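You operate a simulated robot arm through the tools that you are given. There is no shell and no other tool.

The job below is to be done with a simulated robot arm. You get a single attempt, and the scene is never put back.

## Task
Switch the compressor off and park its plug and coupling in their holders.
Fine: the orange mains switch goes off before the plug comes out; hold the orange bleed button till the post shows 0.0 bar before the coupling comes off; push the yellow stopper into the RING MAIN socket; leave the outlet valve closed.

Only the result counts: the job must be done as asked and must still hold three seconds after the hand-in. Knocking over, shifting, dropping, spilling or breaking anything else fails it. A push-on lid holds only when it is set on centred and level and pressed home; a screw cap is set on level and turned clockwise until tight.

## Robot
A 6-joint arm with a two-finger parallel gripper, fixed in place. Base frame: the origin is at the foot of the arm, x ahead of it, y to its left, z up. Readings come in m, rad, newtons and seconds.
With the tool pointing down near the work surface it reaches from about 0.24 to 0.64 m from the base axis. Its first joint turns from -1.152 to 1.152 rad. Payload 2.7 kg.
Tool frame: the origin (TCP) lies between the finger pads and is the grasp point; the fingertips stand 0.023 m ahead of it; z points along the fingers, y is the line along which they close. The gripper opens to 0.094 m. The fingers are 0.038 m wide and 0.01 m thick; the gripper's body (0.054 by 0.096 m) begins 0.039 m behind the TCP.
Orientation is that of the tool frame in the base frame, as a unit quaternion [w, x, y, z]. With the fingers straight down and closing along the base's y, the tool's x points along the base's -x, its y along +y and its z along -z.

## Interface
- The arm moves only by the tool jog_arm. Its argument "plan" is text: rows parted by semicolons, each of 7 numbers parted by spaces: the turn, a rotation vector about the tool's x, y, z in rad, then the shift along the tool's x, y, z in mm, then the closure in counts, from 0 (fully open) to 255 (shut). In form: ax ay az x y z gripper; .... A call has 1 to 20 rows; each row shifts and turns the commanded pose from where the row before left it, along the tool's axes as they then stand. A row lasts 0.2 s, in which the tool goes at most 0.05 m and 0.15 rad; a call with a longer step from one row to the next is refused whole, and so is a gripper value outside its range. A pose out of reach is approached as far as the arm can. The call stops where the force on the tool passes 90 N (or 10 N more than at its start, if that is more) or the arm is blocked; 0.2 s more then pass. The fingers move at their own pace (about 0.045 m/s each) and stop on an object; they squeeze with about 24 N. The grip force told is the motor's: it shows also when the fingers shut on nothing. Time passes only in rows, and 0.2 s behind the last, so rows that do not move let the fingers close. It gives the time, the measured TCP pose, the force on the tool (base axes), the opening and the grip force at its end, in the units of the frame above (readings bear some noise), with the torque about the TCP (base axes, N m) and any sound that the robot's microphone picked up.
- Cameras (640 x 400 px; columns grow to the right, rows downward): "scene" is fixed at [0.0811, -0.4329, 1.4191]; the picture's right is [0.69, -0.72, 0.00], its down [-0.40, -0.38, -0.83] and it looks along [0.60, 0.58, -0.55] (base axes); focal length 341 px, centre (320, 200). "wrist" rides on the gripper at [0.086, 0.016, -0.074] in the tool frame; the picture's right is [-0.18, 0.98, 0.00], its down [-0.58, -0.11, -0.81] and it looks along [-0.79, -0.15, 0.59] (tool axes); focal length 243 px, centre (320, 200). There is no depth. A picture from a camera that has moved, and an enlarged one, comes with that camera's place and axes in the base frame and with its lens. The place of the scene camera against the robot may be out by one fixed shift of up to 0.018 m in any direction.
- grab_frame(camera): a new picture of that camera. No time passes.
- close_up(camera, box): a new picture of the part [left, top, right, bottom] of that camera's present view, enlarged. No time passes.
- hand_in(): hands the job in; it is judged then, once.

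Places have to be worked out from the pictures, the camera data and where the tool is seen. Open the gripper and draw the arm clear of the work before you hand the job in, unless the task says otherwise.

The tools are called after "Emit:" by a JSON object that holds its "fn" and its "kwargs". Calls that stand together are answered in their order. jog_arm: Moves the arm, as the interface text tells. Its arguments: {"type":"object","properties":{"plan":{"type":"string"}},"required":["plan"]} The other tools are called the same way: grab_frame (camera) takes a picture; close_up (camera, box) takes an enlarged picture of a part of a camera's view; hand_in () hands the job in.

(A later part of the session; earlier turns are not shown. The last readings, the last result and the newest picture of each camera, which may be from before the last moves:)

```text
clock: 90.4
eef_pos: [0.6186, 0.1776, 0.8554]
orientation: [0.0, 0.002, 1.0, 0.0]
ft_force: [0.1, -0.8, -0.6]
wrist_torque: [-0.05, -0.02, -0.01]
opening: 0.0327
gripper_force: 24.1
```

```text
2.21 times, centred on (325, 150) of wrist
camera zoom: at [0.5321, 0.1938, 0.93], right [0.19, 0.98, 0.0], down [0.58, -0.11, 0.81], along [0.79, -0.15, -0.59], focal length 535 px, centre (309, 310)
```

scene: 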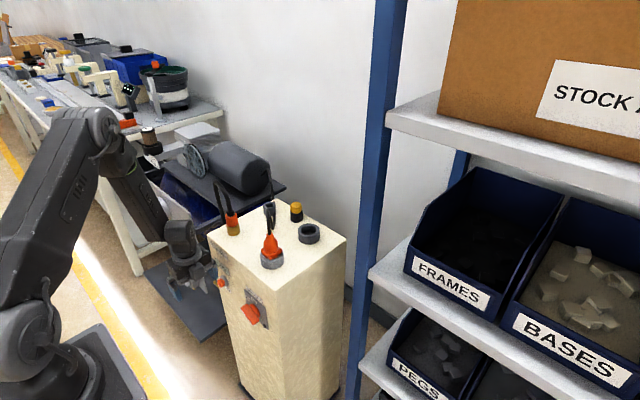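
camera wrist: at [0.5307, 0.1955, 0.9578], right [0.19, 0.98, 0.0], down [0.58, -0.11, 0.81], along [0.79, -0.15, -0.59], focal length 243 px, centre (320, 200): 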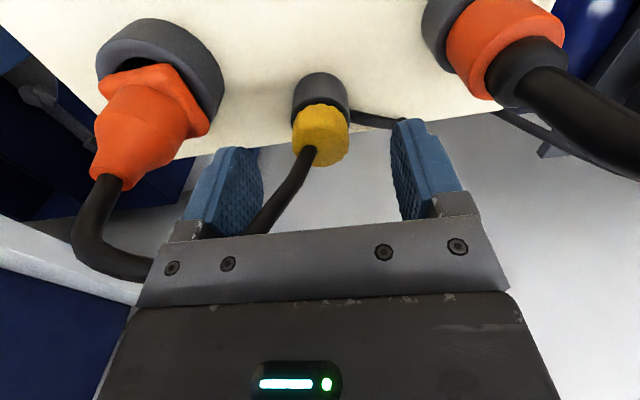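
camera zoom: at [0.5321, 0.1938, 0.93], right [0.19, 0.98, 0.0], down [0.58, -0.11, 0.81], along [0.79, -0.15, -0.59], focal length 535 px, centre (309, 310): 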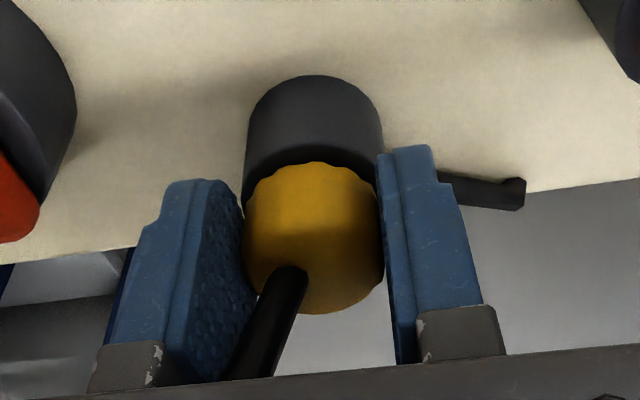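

Gripped at 32.7 mm. I lift it straight up in small steps.

Emit:
{"fn": "jog_arm", "kwargs": {"plan": "0 0 0 0 0 -4 255; 0 0 0 0 0 -4 255; 0 0 0 0 0 -4 255; 0 0 0 0 0 -6 255; 0 0 0 0 0 -6 255; 0 0 0 0 0 -6 255; 0 0 0 0 0 0 255"}}

Emit:
{"fn": "close_up", "kwargs": {"camera": "scene", "box": [260, 165, 340, 235]}}

Emit:
{"fn": "close_up", "kwargs": {"camera": "wrist", "box": [180, 40, 470, 220]}}

```text
clock: 92.0
eef_pos: [0.6195, 0.1755, 0.8852]
orientation: [0.0, 0.0, 1.0, 0.001]
ft_force: [0.0, -0.4, 0.5]
wrist_torque: [0.0, 0.0, 0.0]
opening: 0.0325
gripper_force: 23.7
```

```text
5.71 times, centred on (300, 200) of scene
camera zoom: at [0.0811, -0.4329, 1.4191], right [0.69, -0.72, 0.0], down [-0.4, -0.38, -0.83], along [0.6, 0.58, -0.55], focal length 1950 px, centre (434, 200)
```

zoom: 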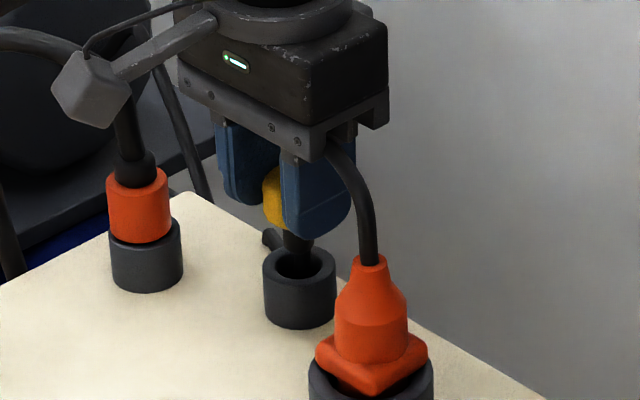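

```text
2.21 times, centred on (325, 130) of wrist
camera zoom: at [0.5318, 0.1932, 0.96], right [0.19, 0.98, 0.0], down [0.58, -0.11, 0.81], along [0.79, -0.15, -0.59], focal length 535 px, centre (309, 354)
```

zoom: 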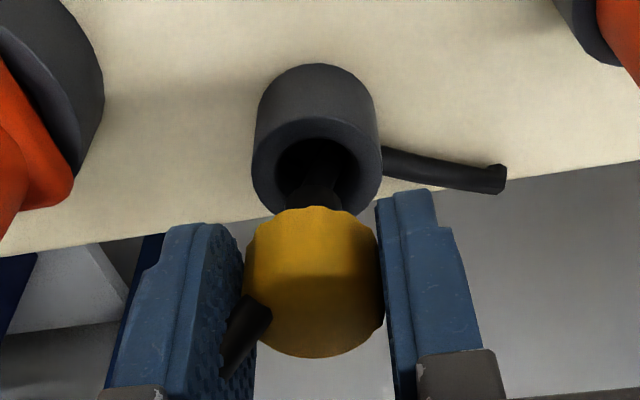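

The stopper lifts with its dark stem. I raise another 20 mm and look whether the stem clears the holder.

Emit:
{"fn": "jog_arm", "kwargs": {"plan": "0 0 0 0 0 -6 255; 0 0 0 0 0 -7 255; 0 0 0 0 0 -7 255; 0 0 0 0 0 0 255; 0 0 0 0 0 0 255"}}

Emit:
{"fn": "close_up", "kwargs": {"camera": "scene", "box": [260, 165, 340, 235]}}

Emit:
{"fn": "close_up", "kwargs": {"camera": "wrist", "box": [180, 20, 470, 200]}}

```text
clock: 93.2
eef_pos: [0.6196, 0.1753, 0.9041]
orientation: [0.0, 0.001, 1.0, 0.0]
ft_force: [-0.4, -0.8, -0.6]
wrist_torque: [0.01, -0.02, 0.0]
opening: 0.0326
gripper_force: 24.2
```

```text
5.71 times, centred on (300, 200) of scene
camera zoom: at [0.0811, -0.4329, 1.4191], right [0.69, -0.72, 0.0], down [-0.4, -0.38, -0.83], along [0.6, 0.58, -0.55], focal length 1950 px, centre (434, 200)
```

zoom: 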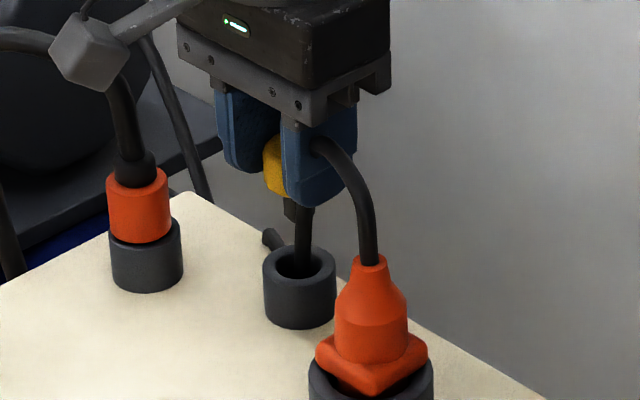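

```text
2.21 times, centred on (325, 110) of wrist
camera zoom: at [0.5323, 0.192, 0.9794], right [0.19, 0.98, 0.0], down [0.58, -0.11, 0.81], along [0.79, -0.15, -0.59], focal length 535 px, centre (309, 399)
```

zoom: 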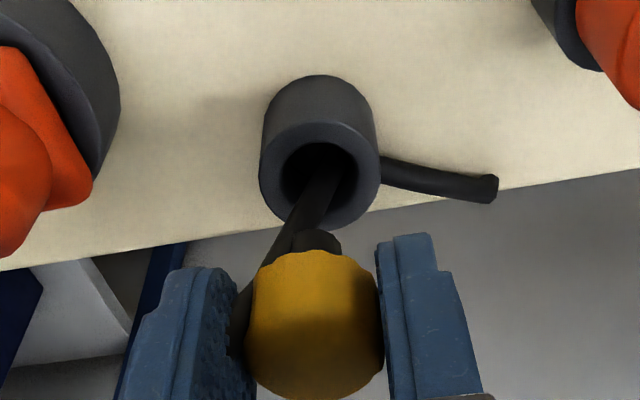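

The stem is clear of the holder. I carry the stopper back in x first, then across to the brass RING MAIN socket, aiming the stopper's axis (about 7 mm ahead of the TCP) at (0.460, 0.260).

Emit:
{"fn": "jog_arm", "kwargs": {"plan": "0 0 0 20 0 -5 255; 0 0 0 30 0 -5 255; 0 0 0 35 0 -5 255; 0 0 0 35 0 -5 255; 0 0 0 15 28 0 255; 0 0 0 15 28 0 255; 0 0 0 15.3 27.6 0 255; 0 0 0 0 0 0 255; 0 0 0 0 0 0 255"}}

Emit:
{"fn": "grab_frame", "kwargs": {"camera": "wrist"}}

Emit:
{"fn": "close_up", "kwargs": {"camera": "wrist", "box": [220, 0, 420, 125]}}

Emit:
{"fn": "close_up", "kwargs": {"camera": "scene", "box": [200, 160, 280, 250]}}

```text
clock: 95.2
eef_pos: [0.4582, 0.2601, 0.9235]
orientation: [0.0, 0.001, 1.0, 0.0]
ft_force: [-0.2, -0.6, -1.2]
wrist_torque: [0.01, -0.02, -0.04]
opening: 0.0326
gripper_force: 23.9
```

```text
taken
camera wrist: at [0.3705, 0.2759, 0.9982], right [0.19, 0.98, 0.0], down [0.58, -0.11, 0.81], along [0.79, -0.15, -0.59], focal length 243 px, centre (320, 200)
```

wrist: 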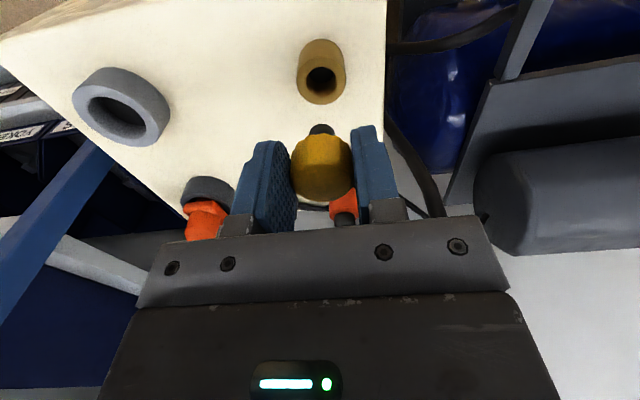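

```text
3.20 times, centred on (320, 62) of wrist
camera zoom: at [0.3705, 0.2759, 0.9982], right [0.19, 0.98, 0.0], down [0.58, -0.11, 0.81], along [0.79, -0.15, -0.59], focal length 776 px, centre (320, 640)
```

zoom: 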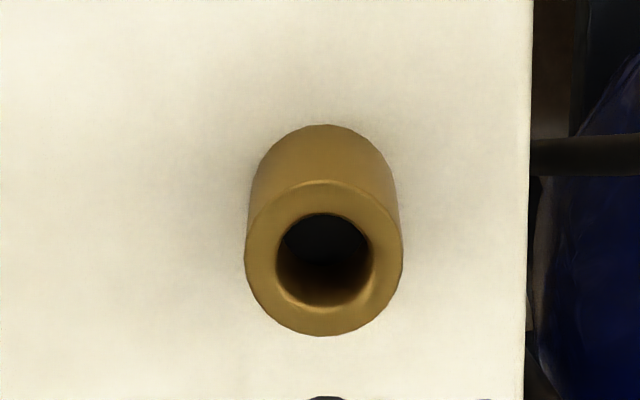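

```text
4.44 times, centred on (240, 205) of scene
camera zoom: at [0.0811, -0.4329, 1.4191], right [0.69, -0.72, 0.0], down [-0.4, -0.38, -0.83], along [0.6, 0.58, -0.55], focal length 1517 px, centre (676, 178)
```

zoom: 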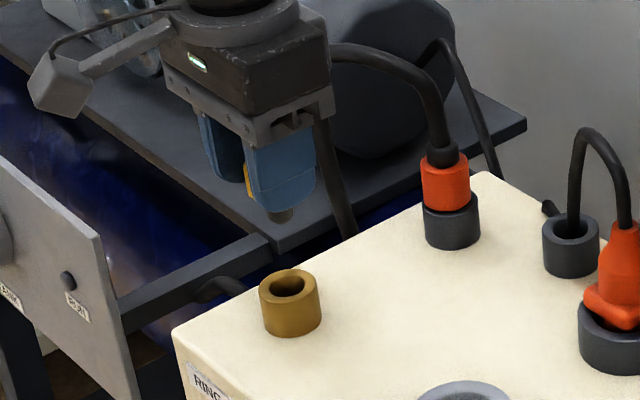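

The brass socket's centre reads (0.4592, 0.2601). I enlarge the stopper in the grip to measure how its axis sits relative to the tool.

Emit:
{"fn": "close_up", "kwargs": {"camera": "wrist", "box": [250, 110, 390, 210]}}

Emit:
{"fn": "close_up", "kwargs": {"camera": "scene", "box": [225, 180, 285, 235]}}

```text
4.00 times, centred on (320, 160) of wrist
camera zoom: at [0.3705, 0.2759, 0.9982], right [0.19, 0.98, 0.0], down [0.58, -0.11, 0.81], along [0.79, -0.15, -0.59], focal length 970 px, centre (320, 360)
```

zoom: 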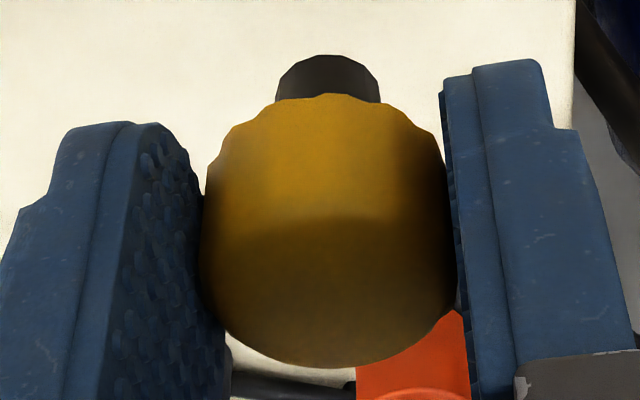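

```text
7.27 times, centred on (255, 208) of scene
camera zoom: at [0.0811, -0.4329, 1.4191], right [0.69, -0.72, 0.0], down [-0.4, -0.38, -0.83], along [0.6, 0.58, -0.55], focal length 2482 px, centre (793, 146)
```

zoom: 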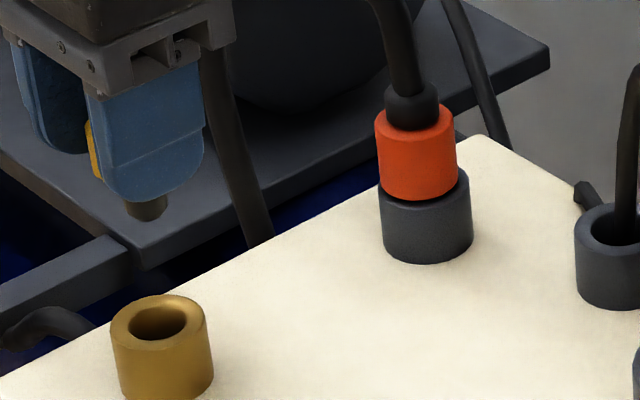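

The stopper's axis is 3.9 mm too far in x relative to the socket; y is aligned. I correct and lower 40 mm, leaving the stem about 12 mm above the rim.

Emit:
{"fn": "jog_arm", "kwargs": {"plan": "0 0 0 3.9 0.2 0 255; 0 0 0 0 0 15 255; 0 0 0 0 0 15 255; 0 0 0 0 0 10 255; 0 0 0 0 0 0 255; 0 0 0 0 0 0 255"}}

Emit:
{"fn": "close_up", "kwargs": {"camera": "wrist", "box": [230, 30, 410, 160]}}

Emit:
{"fn": "close_up", "kwargs": {"camera": "scene", "box": [205, 195, 275, 255]}}

```text
clock: 96.6
eef_pos: [0.4499, 0.2602, 0.8839]
orientation: [0.0, 0.001, 1.0, -0.001]
ft_force: [-0.1, -0.5, -0.5]
wrist_torque: [-0.02, 0.02, 0.02]
opening: 0.0326
gripper_force: 24.0
```

```text
3.08 times, centred on (320, 95) of wrist
camera zoom: at [0.3634, 0.2769, 0.9585], right [0.19, 0.98, 0.0], down [0.58, -0.11, 0.81], along [0.79, -0.15, -0.59], focal length 746 px, centre (320, 523)
```

zoom: 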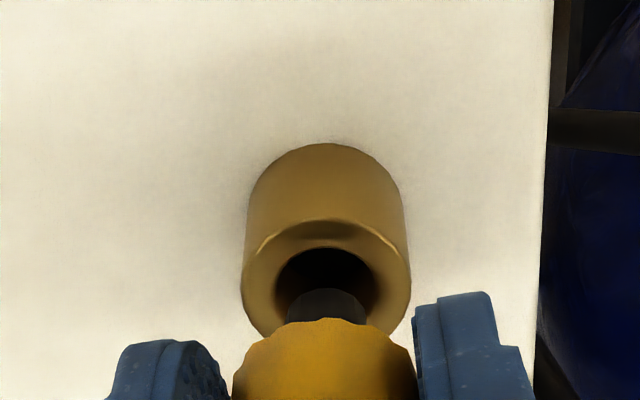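

```text
6.67 times, centred on (240, 225) of scene
camera zoom: at [0.0811, -0.4329, 1.4191], right [0.69, -0.72, 0.0], down [-0.4, -0.38, -0.83], along [0.6, 0.58, -0.55], focal length 2275 px, centre (853, 33)
```

zoom: 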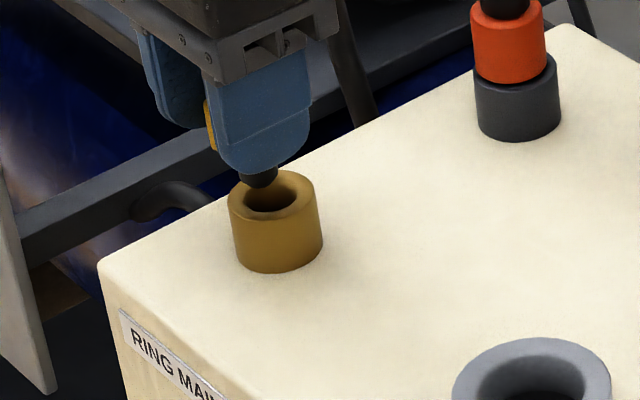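

The stem is now ~3 mm short in x and 0.9 mm off in y. I correct and let it settle before checking again.

Emit:
{"fn": "jog_arm", "kwargs": {"plan": "0 0 0 -3.1 -0.9 0 255; 0 0 0 0 0 0 255; 0 0 0 0 0 0 255; 0 0 0 0 0 0 255"}}

Emit:
{"fn": "close_up", "kwargs": {"camera": "wrist", "box": [230, 30, 410, 160]}}

Emit:
{"fn": "close_up", "kwargs": {"camera": "scene", "box": [205, 195, 275, 255]}}

```text
clock: 97.6
eef_pos: [0.4528, 0.2594, 0.884]
orientation: [0.0, 0.001, 1.0, -0.001]
ft_force: [-0.7, 0.1, 0.0]
wrist_torque: [-0.02, 0.02, 0.0]
opening: 0.0325
gripper_force: 23.7
```

```text
3.08 times, centred on (320, 95) of wrist
camera zoom: at [0.3662, 0.2763, 0.9588], right [0.19, 0.98, 0.0], down [0.58, -0.11, 0.81], along [0.79, -0.15, -0.59], focal length 746 px, centre (320, 523)
```

zoom: 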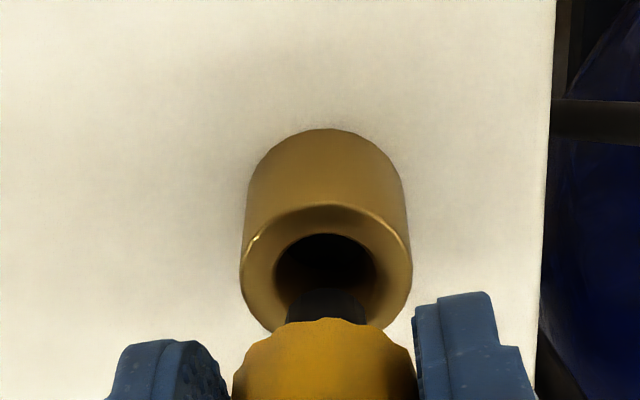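

```text
6.67 times, centred on (240, 225) of scene
camera zoom: at [0.0811, -0.4329, 1.4191], right [0.69, -0.72, 0.0], down [-0.4, -0.38, -0.83], along [0.6, 0.58, -0.55], focal length 2275 px, centre (853, 33)
```

zoom: 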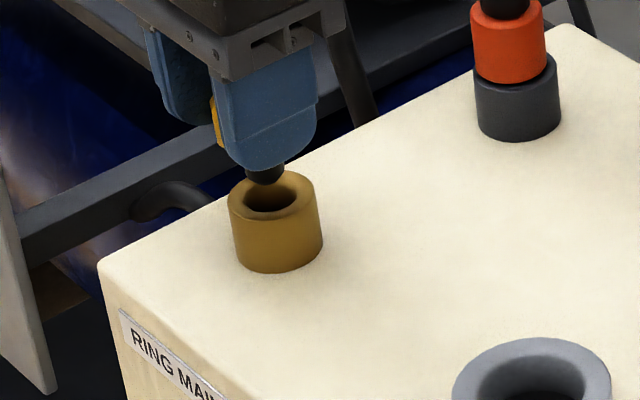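

Aligned to within half a millimetre now. I lower in 3 mm steps so the stem enters the socket.

Emit:
{"fn": "jog_arm", "kwargs": {"plan": "0 0 0 0 0 3 255; 0 0 0 0 0 3 255; 0 0 0 0 0 3 255; 0 0 0 0 0 3 255; 0 0 0 0 0 3 255; 0 0 0 0 0 0 255; 0 0 0 0 0 0 255"}}

Emit:
{"fn": "close_up", "kwargs": {"camera": "wrist", "box": [230, 30, 410, 160]}}

Emit:
{"fn": "close_up", "kwargs": {"camera": "scene", "box": [205, 195, 275, 255]}}

```text
clock: 99.2
eef_pos: [0.4534, 0.2594, 0.8695]
orientation: [-0.001, 0.001, 1.0, 0.0]
ft_force: [-0.4, -0.4, -0.3]
wrist_torque: [0.01, -0.03, 0.03]
opening: 0.0326
gripper_force: 24.1
```

```text
3.08 times, centred on (320, 95) of wrist
camera zoom: at [0.3674, 0.2765, 0.9448], right [0.19, 0.98, 0.0], down [0.58, -0.11, 0.81], along [0.79, -0.15, -0.59], focal length 746 px, centre (320, 523)
```

zoom: 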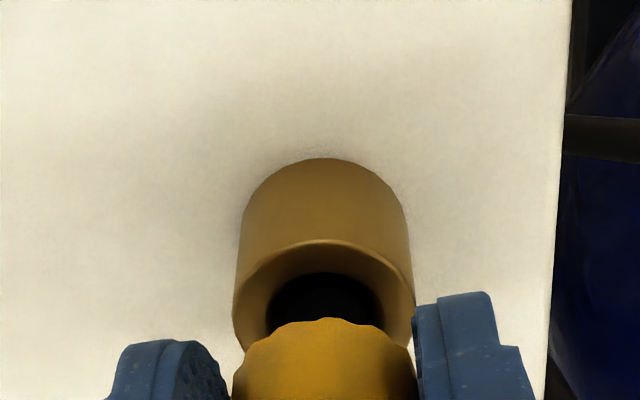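

```text
6.67 times, centred on (240, 225) of scene
camera zoom: at [0.0811, -0.4329, 1.4191], right [0.69, -0.72, 0.0], down [-0.4, -0.38, -0.83], along [0.6, 0.58, -0.55], focal length 2275 px, centre (853, 33)
```

zoom: 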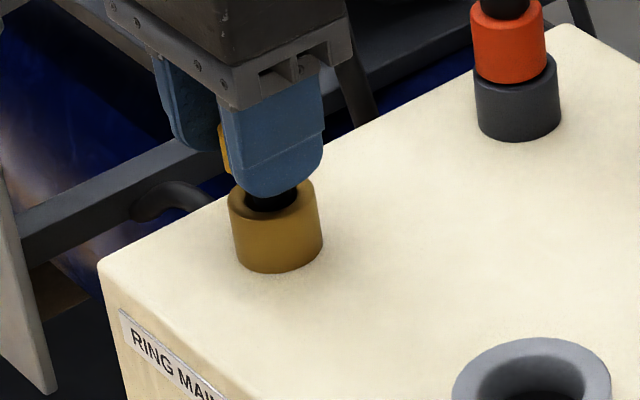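

The stem is entering the hole with no side force. I lower on in 2 mm steps.

Emit:
{"fn": "jog_arm", "kwargs": {"plan": "0 0 0 0.6 -0.4 2 255; 0 0 0 0 0 2 255; 0 0 0 0 0 2 255; 0 0 0 0 0 2 255; 0 0 0 0 0 2 255; 0 0 0 0 0 0 255; 0 0 0 0 0 0 255"}}

Emit:
{"fn": "close_up", "kwargs": {"camera": "scene", "box": [205, 195, 275, 255]}}

Emit:
{"fn": "close_up", "kwargs": {"camera": "wrist", "box": [230, 50, 410, 180]}}

```text
clock: 100.8
eef_pos: [0.4523, 0.2603, 0.8593]
orientation: [-0.001, 0.001, 1.0, -0.001]
ft_force: [-0.2, 0.2, -1.1]
wrist_torque: [0.04, -0.02, 0.01]
opening: 0.0325
gripper_force: 23.9
```

```text
6.67 times, centred on (240, 225) of scene
camera zoom: at [0.0811, -0.4329, 1.4191], right [0.69, -0.72, 0.0], down [-0.4, -0.38, -0.83], along [0.6, 0.58, -0.55], focal length 2275 px, centre (853, 33)
```

zoom: 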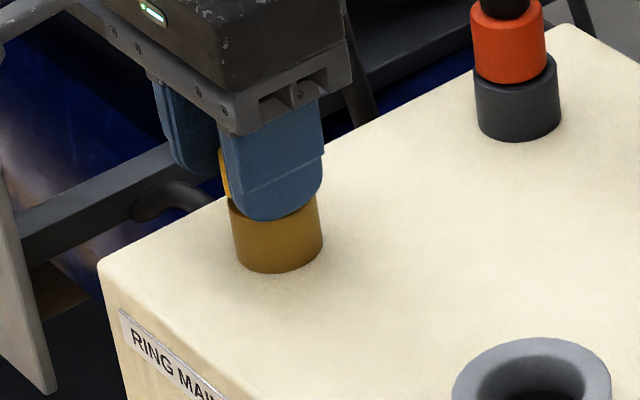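

```text
3.08 times, centred on (320, 115) of wrist
camera zoom: at [0.3653, 0.2762, 0.9339], right [0.19, 0.98, 0.0], down [0.58, -0.11, 0.81], along [0.79, -0.15, -0.59], focal length 746 px, centre (320, 462)
```

zoom: 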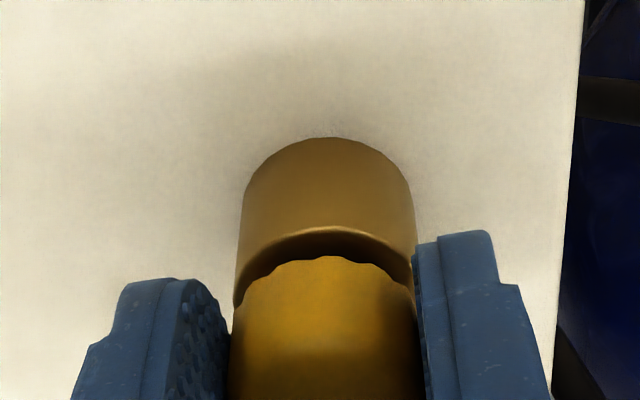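

The cap is about 3–4 mm above the rim. I press down in 1 mm steps to seat it.

Emit:
{"fn": "jog_arm", "kwargs": {"plan": "0 0 0 0 0 1 255; 0 0 0 0 0 1 255; 0 0 0 0 0 1 255; 0 0 0 0 0 1 255; 0 0 0 0 0 0 255"}}

```text
clock: 102.0
eef_pos: [0.453, 0.2603, 0.8543]
orientation: [0.001, 0.001, 1.0, 0.0]
ft_force: [-0.5, 1.2, 7.5]
wrist_torque: [0.04, -0.04, -0.01]
opening: 0.0327
gripper_force: 24.4
```

Contact at 7.5 N. I press a little harder to drive it home.

Emit:
{"fn": "jog_arm", "kwargs": {"plan": "0 0 0 0 0 1 255; 0 0 0 0 0 1 255; 0 0 0 0 0 1 255; 0 0 0 0 0 0 255; 0 0 0 0 0 0 255"}}

Emit:
{"fn": "close_up", "kwargs": {"camera": "wrist", "box": [230, 50, 410, 180]}}

Emit:
{"fn": "close_up", "kwargs": {"camera": "scene", "box": [205, 195, 275, 255]}}

```text
clock: 103.2
eef_pos: [0.4533, 0.2593, 0.8524]
orientation: [0.002, 0.0, 1.0, 0.0]
ft_force: [3.0, -0.8, 10.0]
wrist_torque: [-0.09, -0.19, 0.02]
opening: 0.0328
gripper_force: 23.7
```

```text
3.08 times, centred on (320, 115) of wrist
camera zoom: at [0.3667, 0.2762, 0.9273], right [0.19, 0.98, 0.0], down [0.58, -0.11, 0.81], along [0.79, -0.15, -0.59], focal length 746 px, centre (320, 462)
```

zoom: 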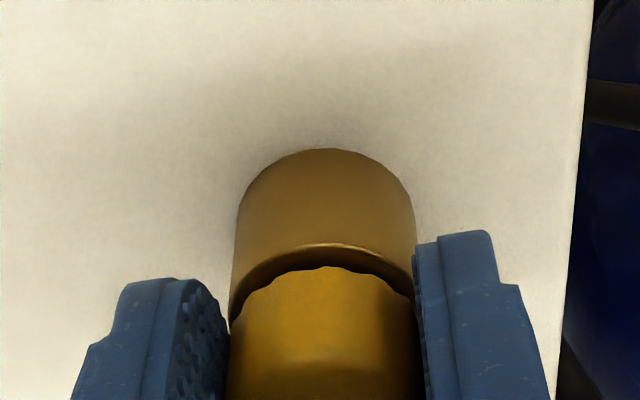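

```text
6.67 times, centred on (240, 225) of scene
camera zoom: at [0.081, -0.433, 1.4191], right [0.69, -0.72, 0.0], down [-0.4, -0.38, -0.83], along [0.6, 0.58, -0.55], focal length 2275 px, centre (853, 33)
```

zoom: 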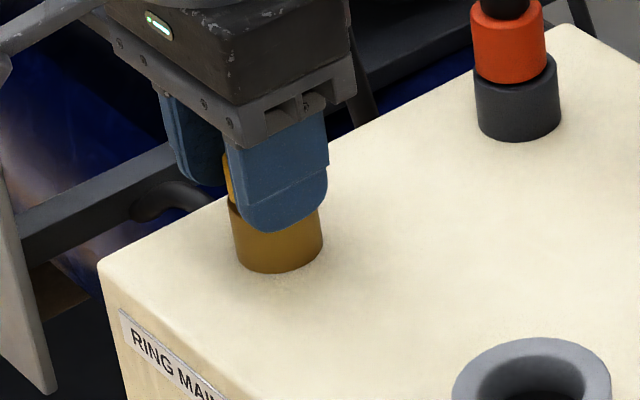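

The fingers are now sliding down the cap (tips near the brass rim), so I release, rise, and look at how the stopper sits.

Emit:
{"fn": "jog_arm", "kwargs": {"plan": "0 0 0 0 0 -1 255; 0 0 0 0 0 0 90; 0 0 0 0 0 0 90; 0 0 0 0 0 0 90; 0 0 0 0 0 -10 90; 0 0 0 0 0 -20 90; 0 0 0 0 0 -30 90; 0 0 0 0 0 -20 90; 0 0 0 0 0 0 90; 0 0 0 0 0 0 90"}}

Emit:
{"fn": "grab_frame", "kwargs": {"camera": "wrist"}}

Emit:
{"fn": "close_up", "kwargs": {"camera": "wrist", "box": [260, 0, 390, 90]}}

Emit:
{"fn": "close_up", "kwargs": {"camera": "scene", "box": [210, 200, 270, 250]}}

```text
clock: 105.4
eef_pos: [0.4524, 0.2609, 0.9342]
orientation: [0.0, 0.001, 1.0, 0.0]
ft_force: [0.5, -0.1, -0.5]
wrist_torque: [0.01, 0.01, 0.01]
opening: 0.0609
gripper_force: 0.1
```

```text
taken
camera wrist: at [0.366, 0.2767, 1.0086], right [0.19, 0.98, 0.0], down [0.58, -0.11, 0.81], along [0.79, -0.15, -0.59], focal length 243 px, centre (320, 200)
```

wrist: 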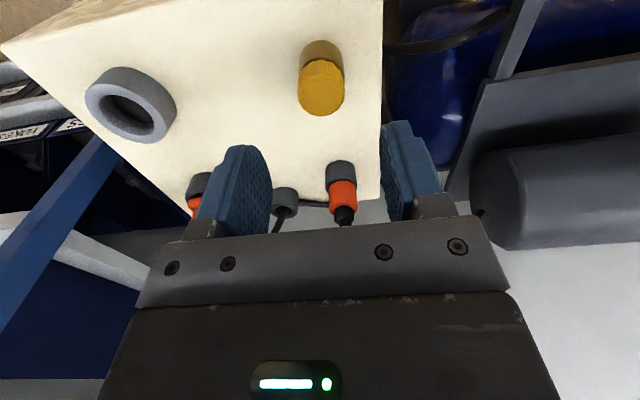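

```text
4.44 times, centred on (325, 45) of wrist
camera zoom: at [0.366, 0.2767, 1.0086], right [0.19, 0.98, 0.0], down [0.58, -0.11, 0.81], along [0.79, -0.15, -0.59], focal length 1078 px, centre (298, 889)
```

zoom: 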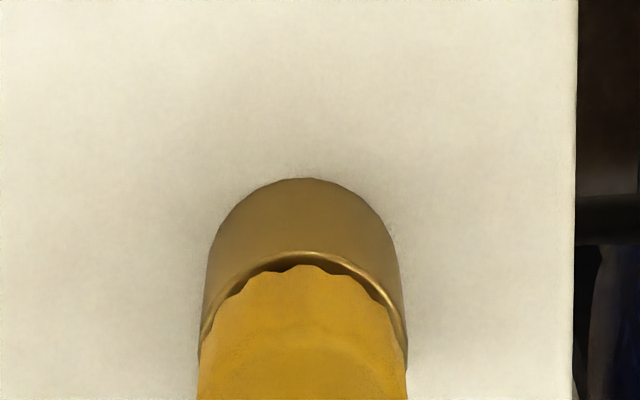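

```text
8.00 times, centred on (240, 225) of scene
camera zoom: at [0.0811, -0.4329, 1.4191], right [0.69, -0.72, 0.0], down [-0.4, -0.38, -0.83], along [0.6, 0.58, -0.55], focal length 2730 px, centre (960, 0)
```

zoom: 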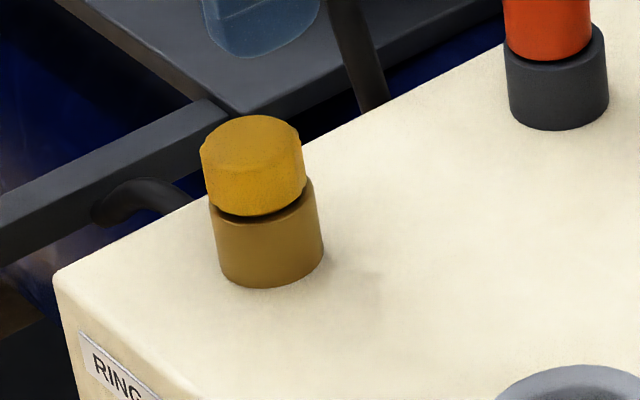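

The stopper sits upright in the brass socket. To be sure it is pressed home, I shut the fingers, centre them over the cap and press from above.

Emit:
{"fn": "jog_arm", "kwargs": {"plan": "0 0 0 -7 -0.7 0 255; 0 0 0 0 0 0 255; 0 0 0 0 0 0 255; 0 0 0 0 0 15 255; 0 0 0 0 0 15 255; 0 0 0 0 0 15 255; 0 0 0 0 0 8 255; 0 0 0 0 0 0 255; 0 0 0 0 0 0 255"}}

Emit:
{"fn": "grab_frame", "kwargs": {"camera": "wrist"}}

Emit:
{"fn": "close_up", "kwargs": {"camera": "scene", "box": [205, 185, 275, 250]}}

```text
clock: 107.4
eef_pos: [0.4592, 0.2588, 0.8809]
orientation: [0.0, 0.0, 1.0, 0.0]
ft_force: [1.3, -0.4, 0.2]
wrist_torque: [0.01, 0.02, -0.02]
opening: 0.0
gripper_force: 23.5
```

```text
taken
camera wrist: at [0.3728, 0.2749, 0.9559], right [0.19, 0.98, 0.0], down [0.58, -0.11, 0.81], along [0.79, -0.15, -0.59], focal length 243 px, centre (320, 200)
```

wrist: 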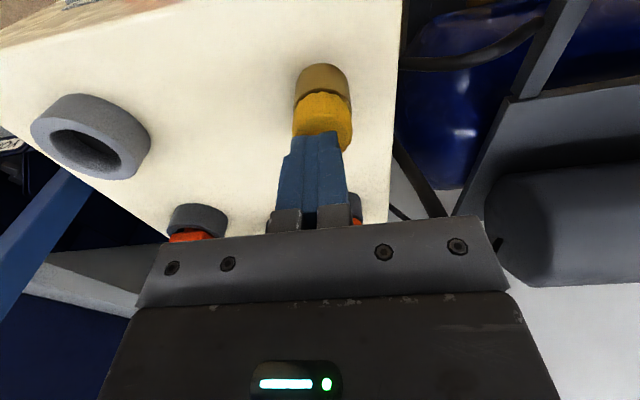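

```text
6.15 times, centred on (240, 218) of scene
camera zoom: at [0.0811, -0.4329, 1.4191], right [0.69, -0.72, 0.0], down [-0.4, -0.38, -0.83], along [0.6, 0.58, -0.55], focal length 2100 px, centre (812, 92)
```

zoom: 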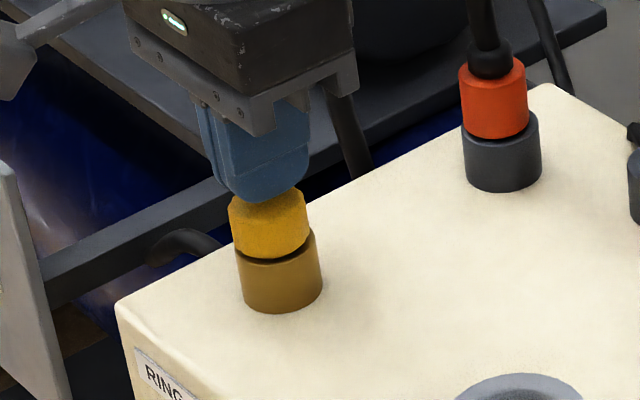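

Closed fingertips are centred ~7 mm above the cap. I press down step by step.

Emit:
{"fn": "jog_arm", "kwargs": {"plan": "0 0 0 0 1 2 255; 0 0 0 0 0 2 255; 0 0 0 0 0 2 255; 0 0 0 0 0 1 255; 0 0 0 0 0 1 255; 0 0 0 0 0 0 255"}}

```text
clock: 108.8
eef_pos: [0.4588, 0.2607, 0.8752]
orientation: [0.001, 0.0, 1.0, 0.0]
ft_force: [-5.2, -1.0, 18.0]
wrist_torque: [-0.03, 0.29, -0.02]
opening: 0.0001
gripper_force: 24.4
```

18 N up, but with -5 N in x and a torque suggesting contact about 10 mm behind the axis. I ease off and check whether the cap is level and how far it is in.

Emit:
{"fn": "jog_arm", "kwargs": {"plan": "0 0 0 0 0 -10 255; 0 0 0 0 0 -30 255; 0 0 0 20 0 -20 255; 0 0 0 20 0 0 255; 0 0 0 20 0 0 255; 0 0 0 0 0 0 255; 0 0 0 0 0 0 255"}}

Emit:
{"fn": "close_up", "kwargs": {"camera": "scene", "box": [220, 205, 260, 245]}}

Emit:
{"fn": "grab_frame", "kwargs": {"camera": "wrist"}}

Emit:
{"fn": "close_up", "kwargs": {"camera": "scene", "box": [255, 175, 345, 255]}}

```text
clock: 110.4
eef_pos: [0.4018, 0.2597, 0.9308]
orientation: [0.0, 0.001, 1.0, 0.0]
ft_force: [0.2, 0.0, -0.1]
wrist_torque: [-0.02, 0.01, -0.01]
opening: 0.0003
gripper_force: 24.1
```

```text
10.00 times, centred on (240, 225) of scene
camera zoom: at [0.0811, -0.4329, 1.4191], right [0.69, -0.72, 0.0], down [-0.4, -0.38, -0.83], along [0.6, 0.58, -0.55], focal length 3413 px, centre (1120, -50)
```

zoom: 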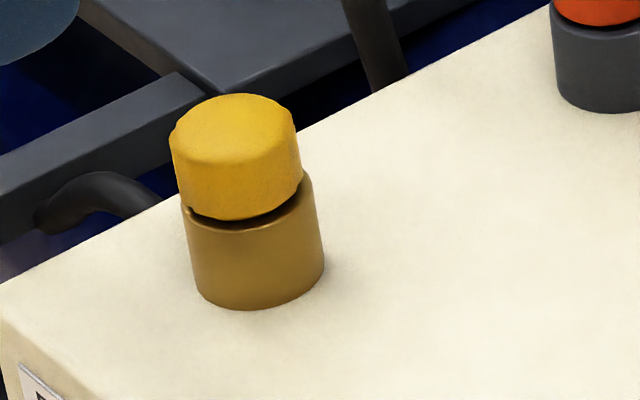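

```text
taken
camera wrist: at [0.3141, 0.2762, 1.0055], right [0.19, 0.98, 0.0], down [0.58, -0.11, 0.81], along [0.79, -0.15, -0.59], focal length 243 px, centre (320, 200)
```

wrist: 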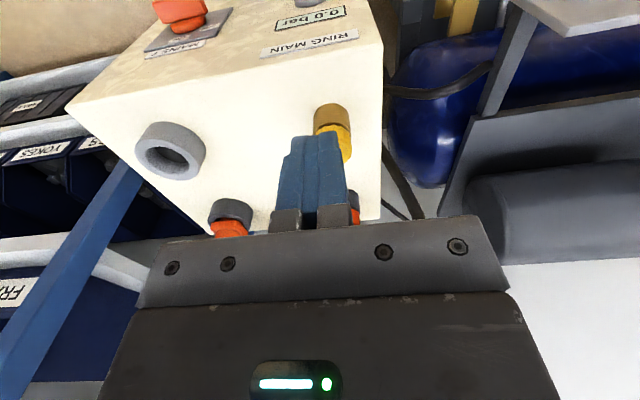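

```text
5.00 times, centred on (300, 215) of scene
camera zoom: at [0.0811, -0.4329, 1.4191], right [0.69, -0.72, 0.0], down [-0.4, -0.38, -0.83], along [0.6, 0.58, -0.55], focal length 1706 px, centre (420, 125)
```

zoom: 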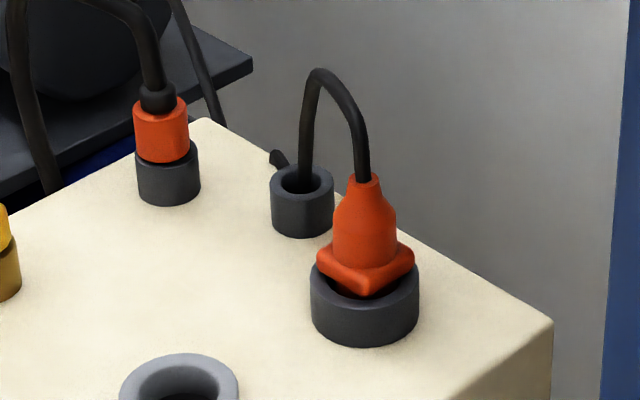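

The cap looks shifted 1–2 mm toward the robot side/left on the brass and perhaps not fully down. I move aside to get a clear, close wrist view of it.

Emit:
{"fn": "jog_arm", "kwargs": {"plan": "0 0 0 0 -35 15 255; 0 0 0 0 -35 15 255; 0 0 0 0 0 0 255; 0 0 0 0 0 0 255"}}

Emit:
{"fn": "grab_frame", "kwargs": {"camera": "wrist"}}

```text
clock: 111.4
eef_pos: [0.4001, 0.1897, 0.9014]
orientation: [-0.001, 0.001, 1.0, 0.0]
ft_force: [-0.1, 0.3, -0.4]
wrist_torque: [-0.01, 0.0, 0.02]
opening: 0.0
gripper_force: 24.1
```

```text
taken
camera wrist: at [0.312, 0.2063, 0.9761], right [0.19, 0.98, 0.0], down [0.58, -0.11, 0.81], along [0.79, -0.15, -0.59], focal length 243 px, centre (320, 200)
```

wrist: 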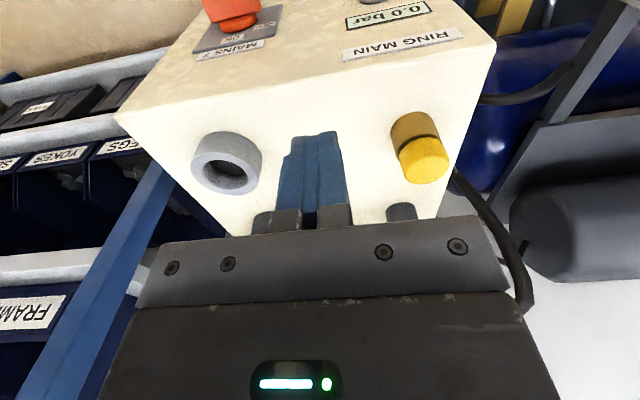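

Emit:
{"fn": "close_up", "kwargs": {"camera": "wrist", "box": [375, 95, 471, 195]}}

Emit:
{"fn": "close_up", "kwargs": {"camera": "wrist", "box": [390, 105, 454, 155]}}

```text
4.00 times, centred on (423, 145) of wrist
camera zoom: at [0.312, 0.2063, 0.9761], right [0.19, 0.98, 0.0], down [0.58, -0.11, 0.81], along [0.79, -0.15, -0.59], focal length 970 px, centre (-92, 420)
```

zoom: 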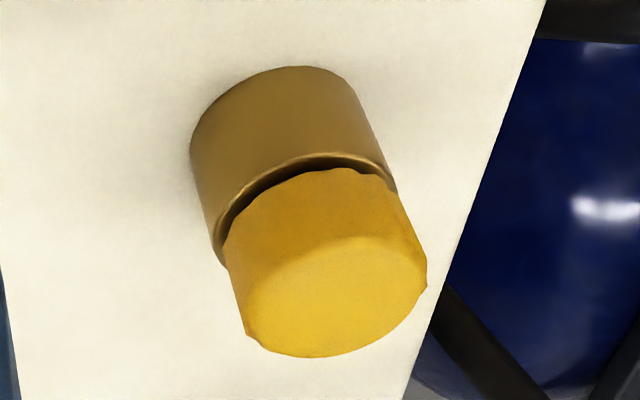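

```text
8.00 times, centred on (422, 130) of wrist
camera zoom: at [0.312, 0.2063, 0.9761], right [0.19, 0.98, 0.0], down [0.58, -0.11, 0.81], along [0.79, -0.15, -0.59], focal length 1941 px, centre (-496, 760)
```

zoom: 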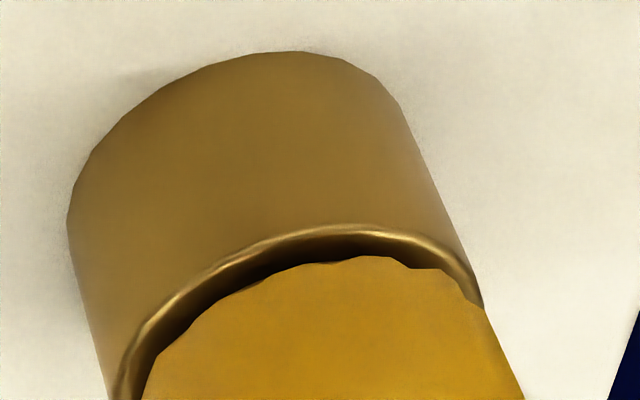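

The cap top is at z≈0.850, the same depth as it had in its holder, but it sits about 1.7 mm off-centre toward +y. I re-grip it exactly over the socket centre (0.459, 0.260) so the fingers re-centre it.

Emit:
{"fn": "jog_arm", "kwargs": {"plan": "0 0 0 0 0 -19 60; 0 0 0 0 0 -19 60; 0 0 0 -20.3 23.2 0 60; 0 0 0 -20.3 23.2 0 60; 0 0 0 -20.4 23.2 0 60; 0 0 0 0 0 0 60; 0 0 0 0 0 0 60; 0 0 0 0 0 0 60"}}

Emit:
{"fn": "grab_frame", "kwargs": {"camera": "wrist"}}

Emit:
{"fn": "close_up", "kwargs": {"camera": "wrist", "box": [260, 0, 390, 110]}}

```text
clock: 113.2
eef_pos: [0.4628, 0.2575, 0.9426]
orientation: [0.0, 0.001, 1.0, 0.0]
ft_force: [-0.4, 0.1, -0.1]
wrist_torque: [-0.01, -0.02, 0.02]
opening: 0.0722
gripper_force: 0.1
```

```text
taken
camera wrist: at [0.3764, 0.2736, 1.0176], right [0.19, 0.98, 0.0], down [0.58, -0.11, 0.81], along [0.79, -0.15, -0.59], focal length 243 px, centre (320, 200)
```

wrist: 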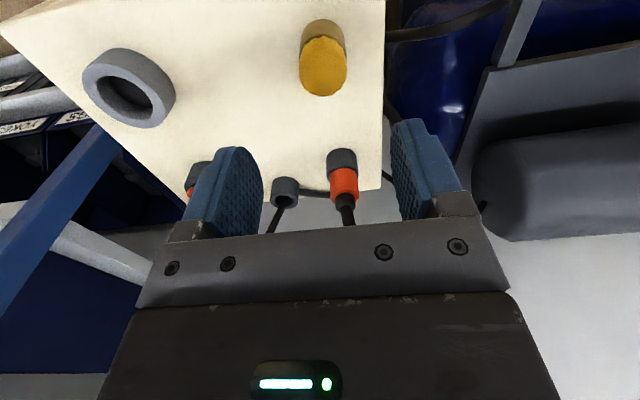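

```text
3.64 times, centred on (325, 55) of wrist
camera zoom: at [0.3764, 0.2736, 1.0176], right [0.19, 0.98, 0.0], down [0.58, -0.11, 0.81], along [0.79, -0.15, -0.59], focal length 882 px, centre (302, 727)
```

zoom: 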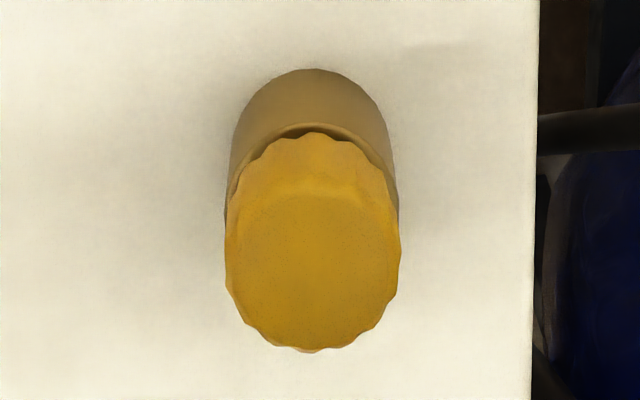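

From straight in front the cap looks concentric within ~0.5 mm and at the right height. I zoom the scene camera in further to settle whether it is tilted or offset.

Emit:
{"fn": "close_up", "kwargs": {"camera": "scene", "box": [226, 208, 256, 238]}}

Emit:
{"fn": "close_up", "kwargs": {"camera": "scene", "box": [262, 185, 292, 215]}}

```text
13.33 times, centred on (241, 223) of scene
camera zoom: at [0.0811, -0.4329, 1.4191], right [0.69, -0.72, 0.0], down [-0.4, -0.38, -0.83], along [0.6, 0.58, -0.55], focal length 4551 px, centre (1373, -107)
```

zoom: 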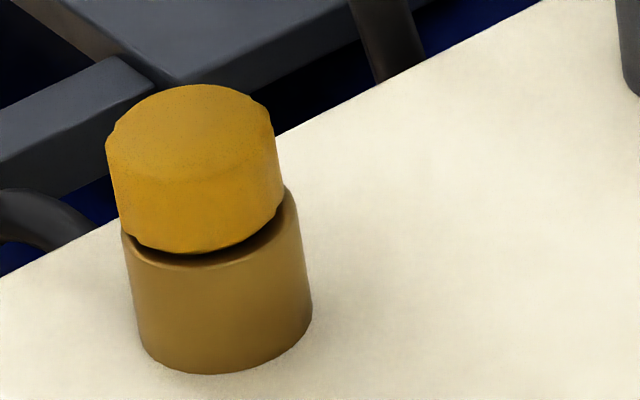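

```text
13.33 times, centred on (277, 200) of scene
camera zoom: at [0.0811, -0.4329, 1.4191], right [0.69, -0.72, 0.0], down [-0.4, -0.38, -0.83], along [0.6, 0.58, -0.55], focal length 4551 px, centre (893, 200)
```

zoom: 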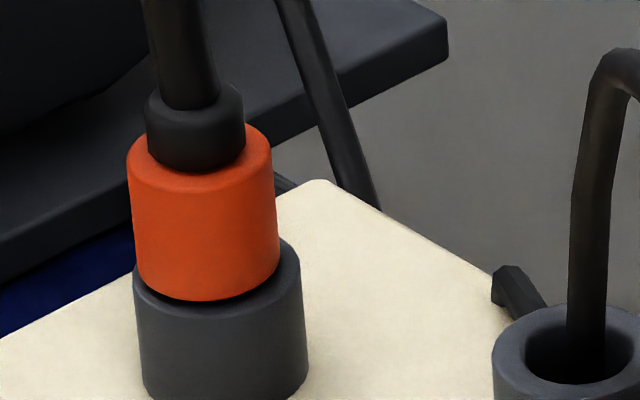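

Scene view suggests the cap sits ~1.8 mm toward +y; the front view says less. I zoom in harder from the wrist camera to resolve it.

Emit:
{"fn": "close_up", "kwargs": {"camera": "wrist", "box": [291, 14, 355, 54]}}

Emit:
{"fn": "close_up", "kwargs": {"camera": "wrist", "box": [291, 54, 355, 104]}}

```text
10.00 times, centred on (323, 34) of wrist
camera zoom: at [0.3764, 0.2736, 1.0176], right [0.19, 0.98, 0.0], down [0.58, -0.11, 0.81], along [0.79, -0.15, -0.59], focal length 2426 px, centre (290, 1860)
```

zoom: 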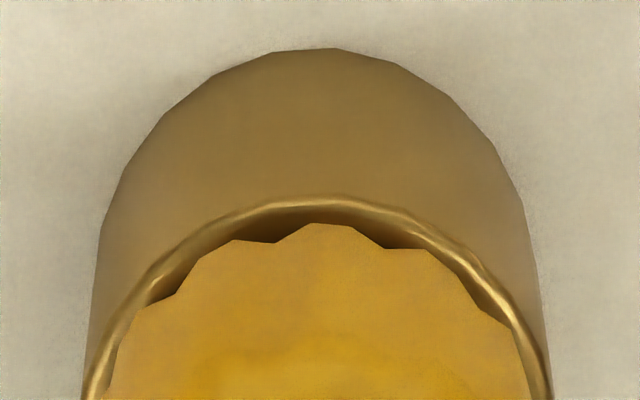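

```text
8.00 times, centred on (323, 79) of wrist
camera zoom: at [0.3764, 0.2736, 1.0176], right [0.19, 0.98, 0.0], down [0.58, -0.11, 0.81], along [0.79, -0.15, -0.59], focal length 1941 px, centre (296, 1168)
```

zoom: 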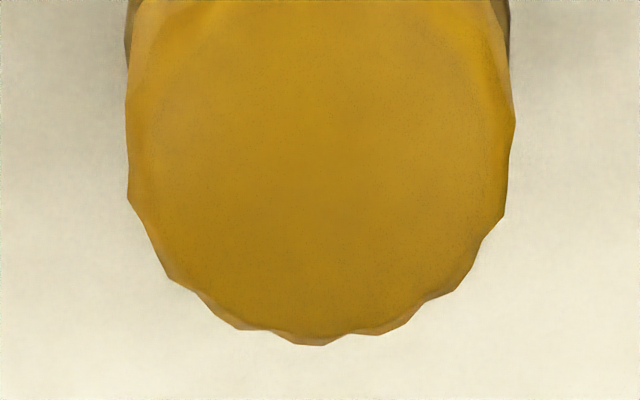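

At 10× the cap is concentric on the brass rim to within ~0.3 mm in both directions, parallel to it and with its top at the same height it had in its holder, so it is home. I retreat upward and back with the gripper open for a final check.

Emit:
{"fn": "jog_arm", "kwargs": {"plan": "0 0 0 0 0 -30 0; 0 0 0 0 0 -40 0; 0 0 0 0 0 -40 0; 0 0 0 30 -30 -20 0; 0 0 0 30 -30 0 0; 0 0 0 40 -40 0 0; 0 0 0 40 -40 0 0; 0 0 0 0 0 0 0; 0 0 0 0 0 0 0"}}

Emit:
{"fn": "grab_frame", "kwargs": {"camera": "wrist"}}

Emit:
{"fn": "grab_frame", "kwargs": {"camera": "scene"}}

Emit:
{"fn": "close_up", "kwargs": {"camera": "scene", "box": [195, 180, 355, 340]}}

Emit:
{"fn": "close_up", "kwargs": {"camera": "scene", "box": [110, 150, 220, 260]}}

```text
refused: row 6 steps farther than a row can; nothing moved
```

```text
taken
camera wrist: at [0.3764, 0.2736, 1.0176], right [0.19, 0.98, 0.0], down [0.58, -0.11, 0.81], along [0.79, -0.15, -0.59], focal length 243 px, centre (320, 200)
```

wrist: 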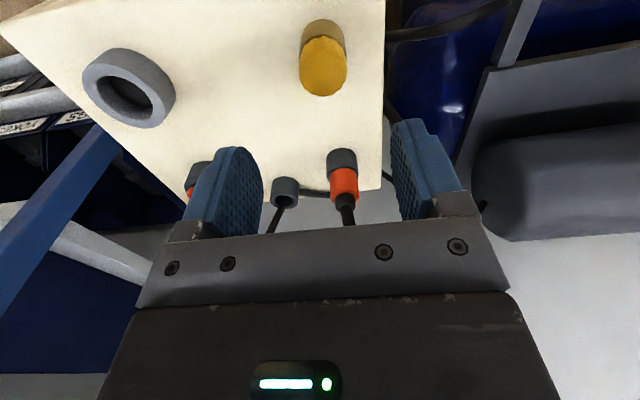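

```text
taken
```

scene: 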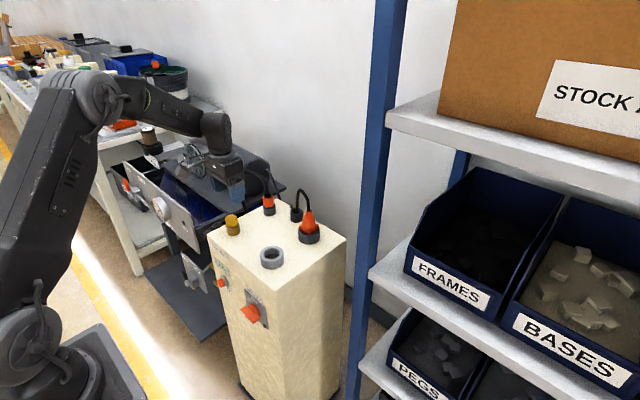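

```text
2.50 times, centred on (275, 260) of scene
camera zoom: at [0.0811, -0.4329, 1.4191], right [0.69, -0.72, 0.0], down [-0.4, -0.38, -0.83], along [0.6, 0.58, -0.55], focal length 853 px, centre (432, 50)
```

zoom: 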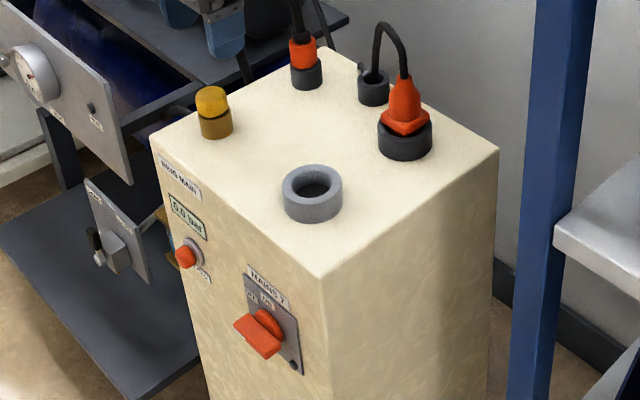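

```text
3.64 times, centred on (165, 205) of scene
camera zoom: at [0.0811, -0.4329, 1.4191], right [0.69, -0.72, 0.0], down [-0.4, -0.38, -0.83], along [0.6, 0.58, -0.55], focal length 1241 px, centre (884, 182)
```

zoom: 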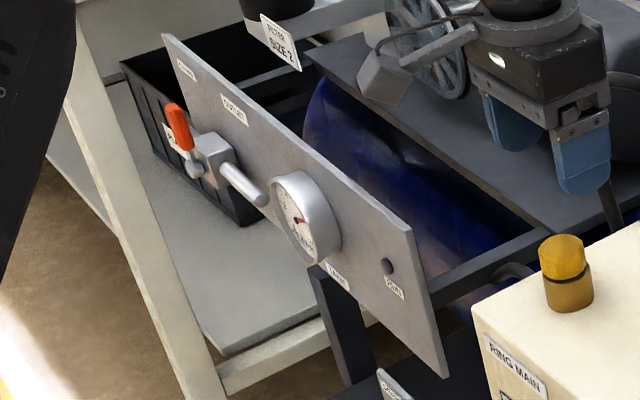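

The retreat call was refused (one step too long), nothing moved. While still above the socket, I use the chance for one firmer centred press with closed fingers to be certain the stopper is home.

Emit:
{"fn": "jog_arm", "kwargs": {"plan": "0 0 0 3.2 2.2 0 255; 0 0 0 0 0 0 255; 0 0 0 0 0 0 255; 0 0 0 0 0 20 255; 0 0 0 0 0 20 255; 0 0 0 0 0 15 255; 0 0 0 0 0 5 255; 0 0 0 0 0 0 255; 0 0 0 0 0 0 255"}}

Emit:
{"fn": "grab_frame", "kwargs": {"camera": "wrist"}}

```text
clock: 115.2
eef_pos: [0.4573, 0.2602, 0.8814]
orientation: [0.0, 0.002, 1.0, 0.0]
ft_force: [1.2, -0.5, 0.3]
wrist_torque: [-0.01, 0.02, 0.0]
opening: 0.0001
gripper_force: 24.6
```

```text
taken
camera wrist: at [0.3709, 0.277, 0.9562], right [0.19, 0.98, 0.0], down [0.58, -0.11, 0.81], along [0.79, -0.15, -0.59], focal length 243 px, centre (320, 200)
```

wrist: 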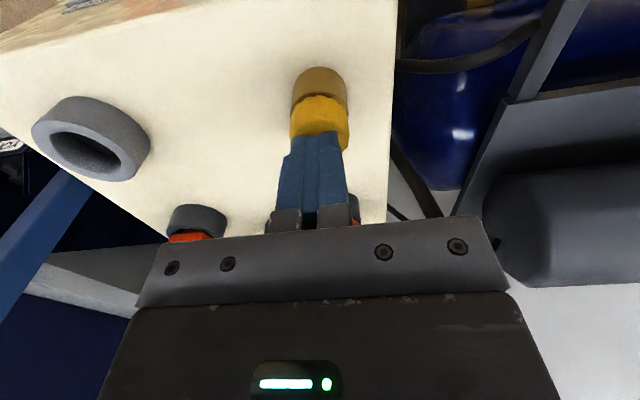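

Centred ~7 mm above the cap. I press down gradually.

Emit:
{"fn": "jog_arm", "kwargs": {"plan": "0 0 0 -1 -0.5 3 255; 0 0 0 0 0 2 255; 0 0 0 0 0 1 255; 0 0 0 0 0 1 255; 0 0 0 0 0 1 255; 0 0 0 0 0 0 255"}}

```text
clock: 116.6
eef_pos: [0.4584, 0.2606, 0.8745]
orientation: [0.002, 0.001, 1.0, 0.0]
ft_force: [-2.8, -0.5, 11.8]
wrist_torque: [-0.05, 0.21, -0.01]
opening: 0.0
gripper_force: 23.8
```

11.8 N so far. I add two more millimetres of press.

Emit:
{"fn": "jog_arm", "kwargs": {"plan": "0 0 0 0 0 1 255; 0 0 0 0 0 1 255; 0 0 0 0 0 0 255; 0 0 0 0 0 0 255"}}

```text
clock: 117.6
eef_pos: [0.46, 0.2624, 0.8739]
orientation: [0.003, 0.002, 1.0, 0.002]
ft_force: [-7.7, -1.1, 35.7]
wrist_torque: [-0.13, 0.49, -0.01]
opening: 0.0001
gripper_force: 23.8
```

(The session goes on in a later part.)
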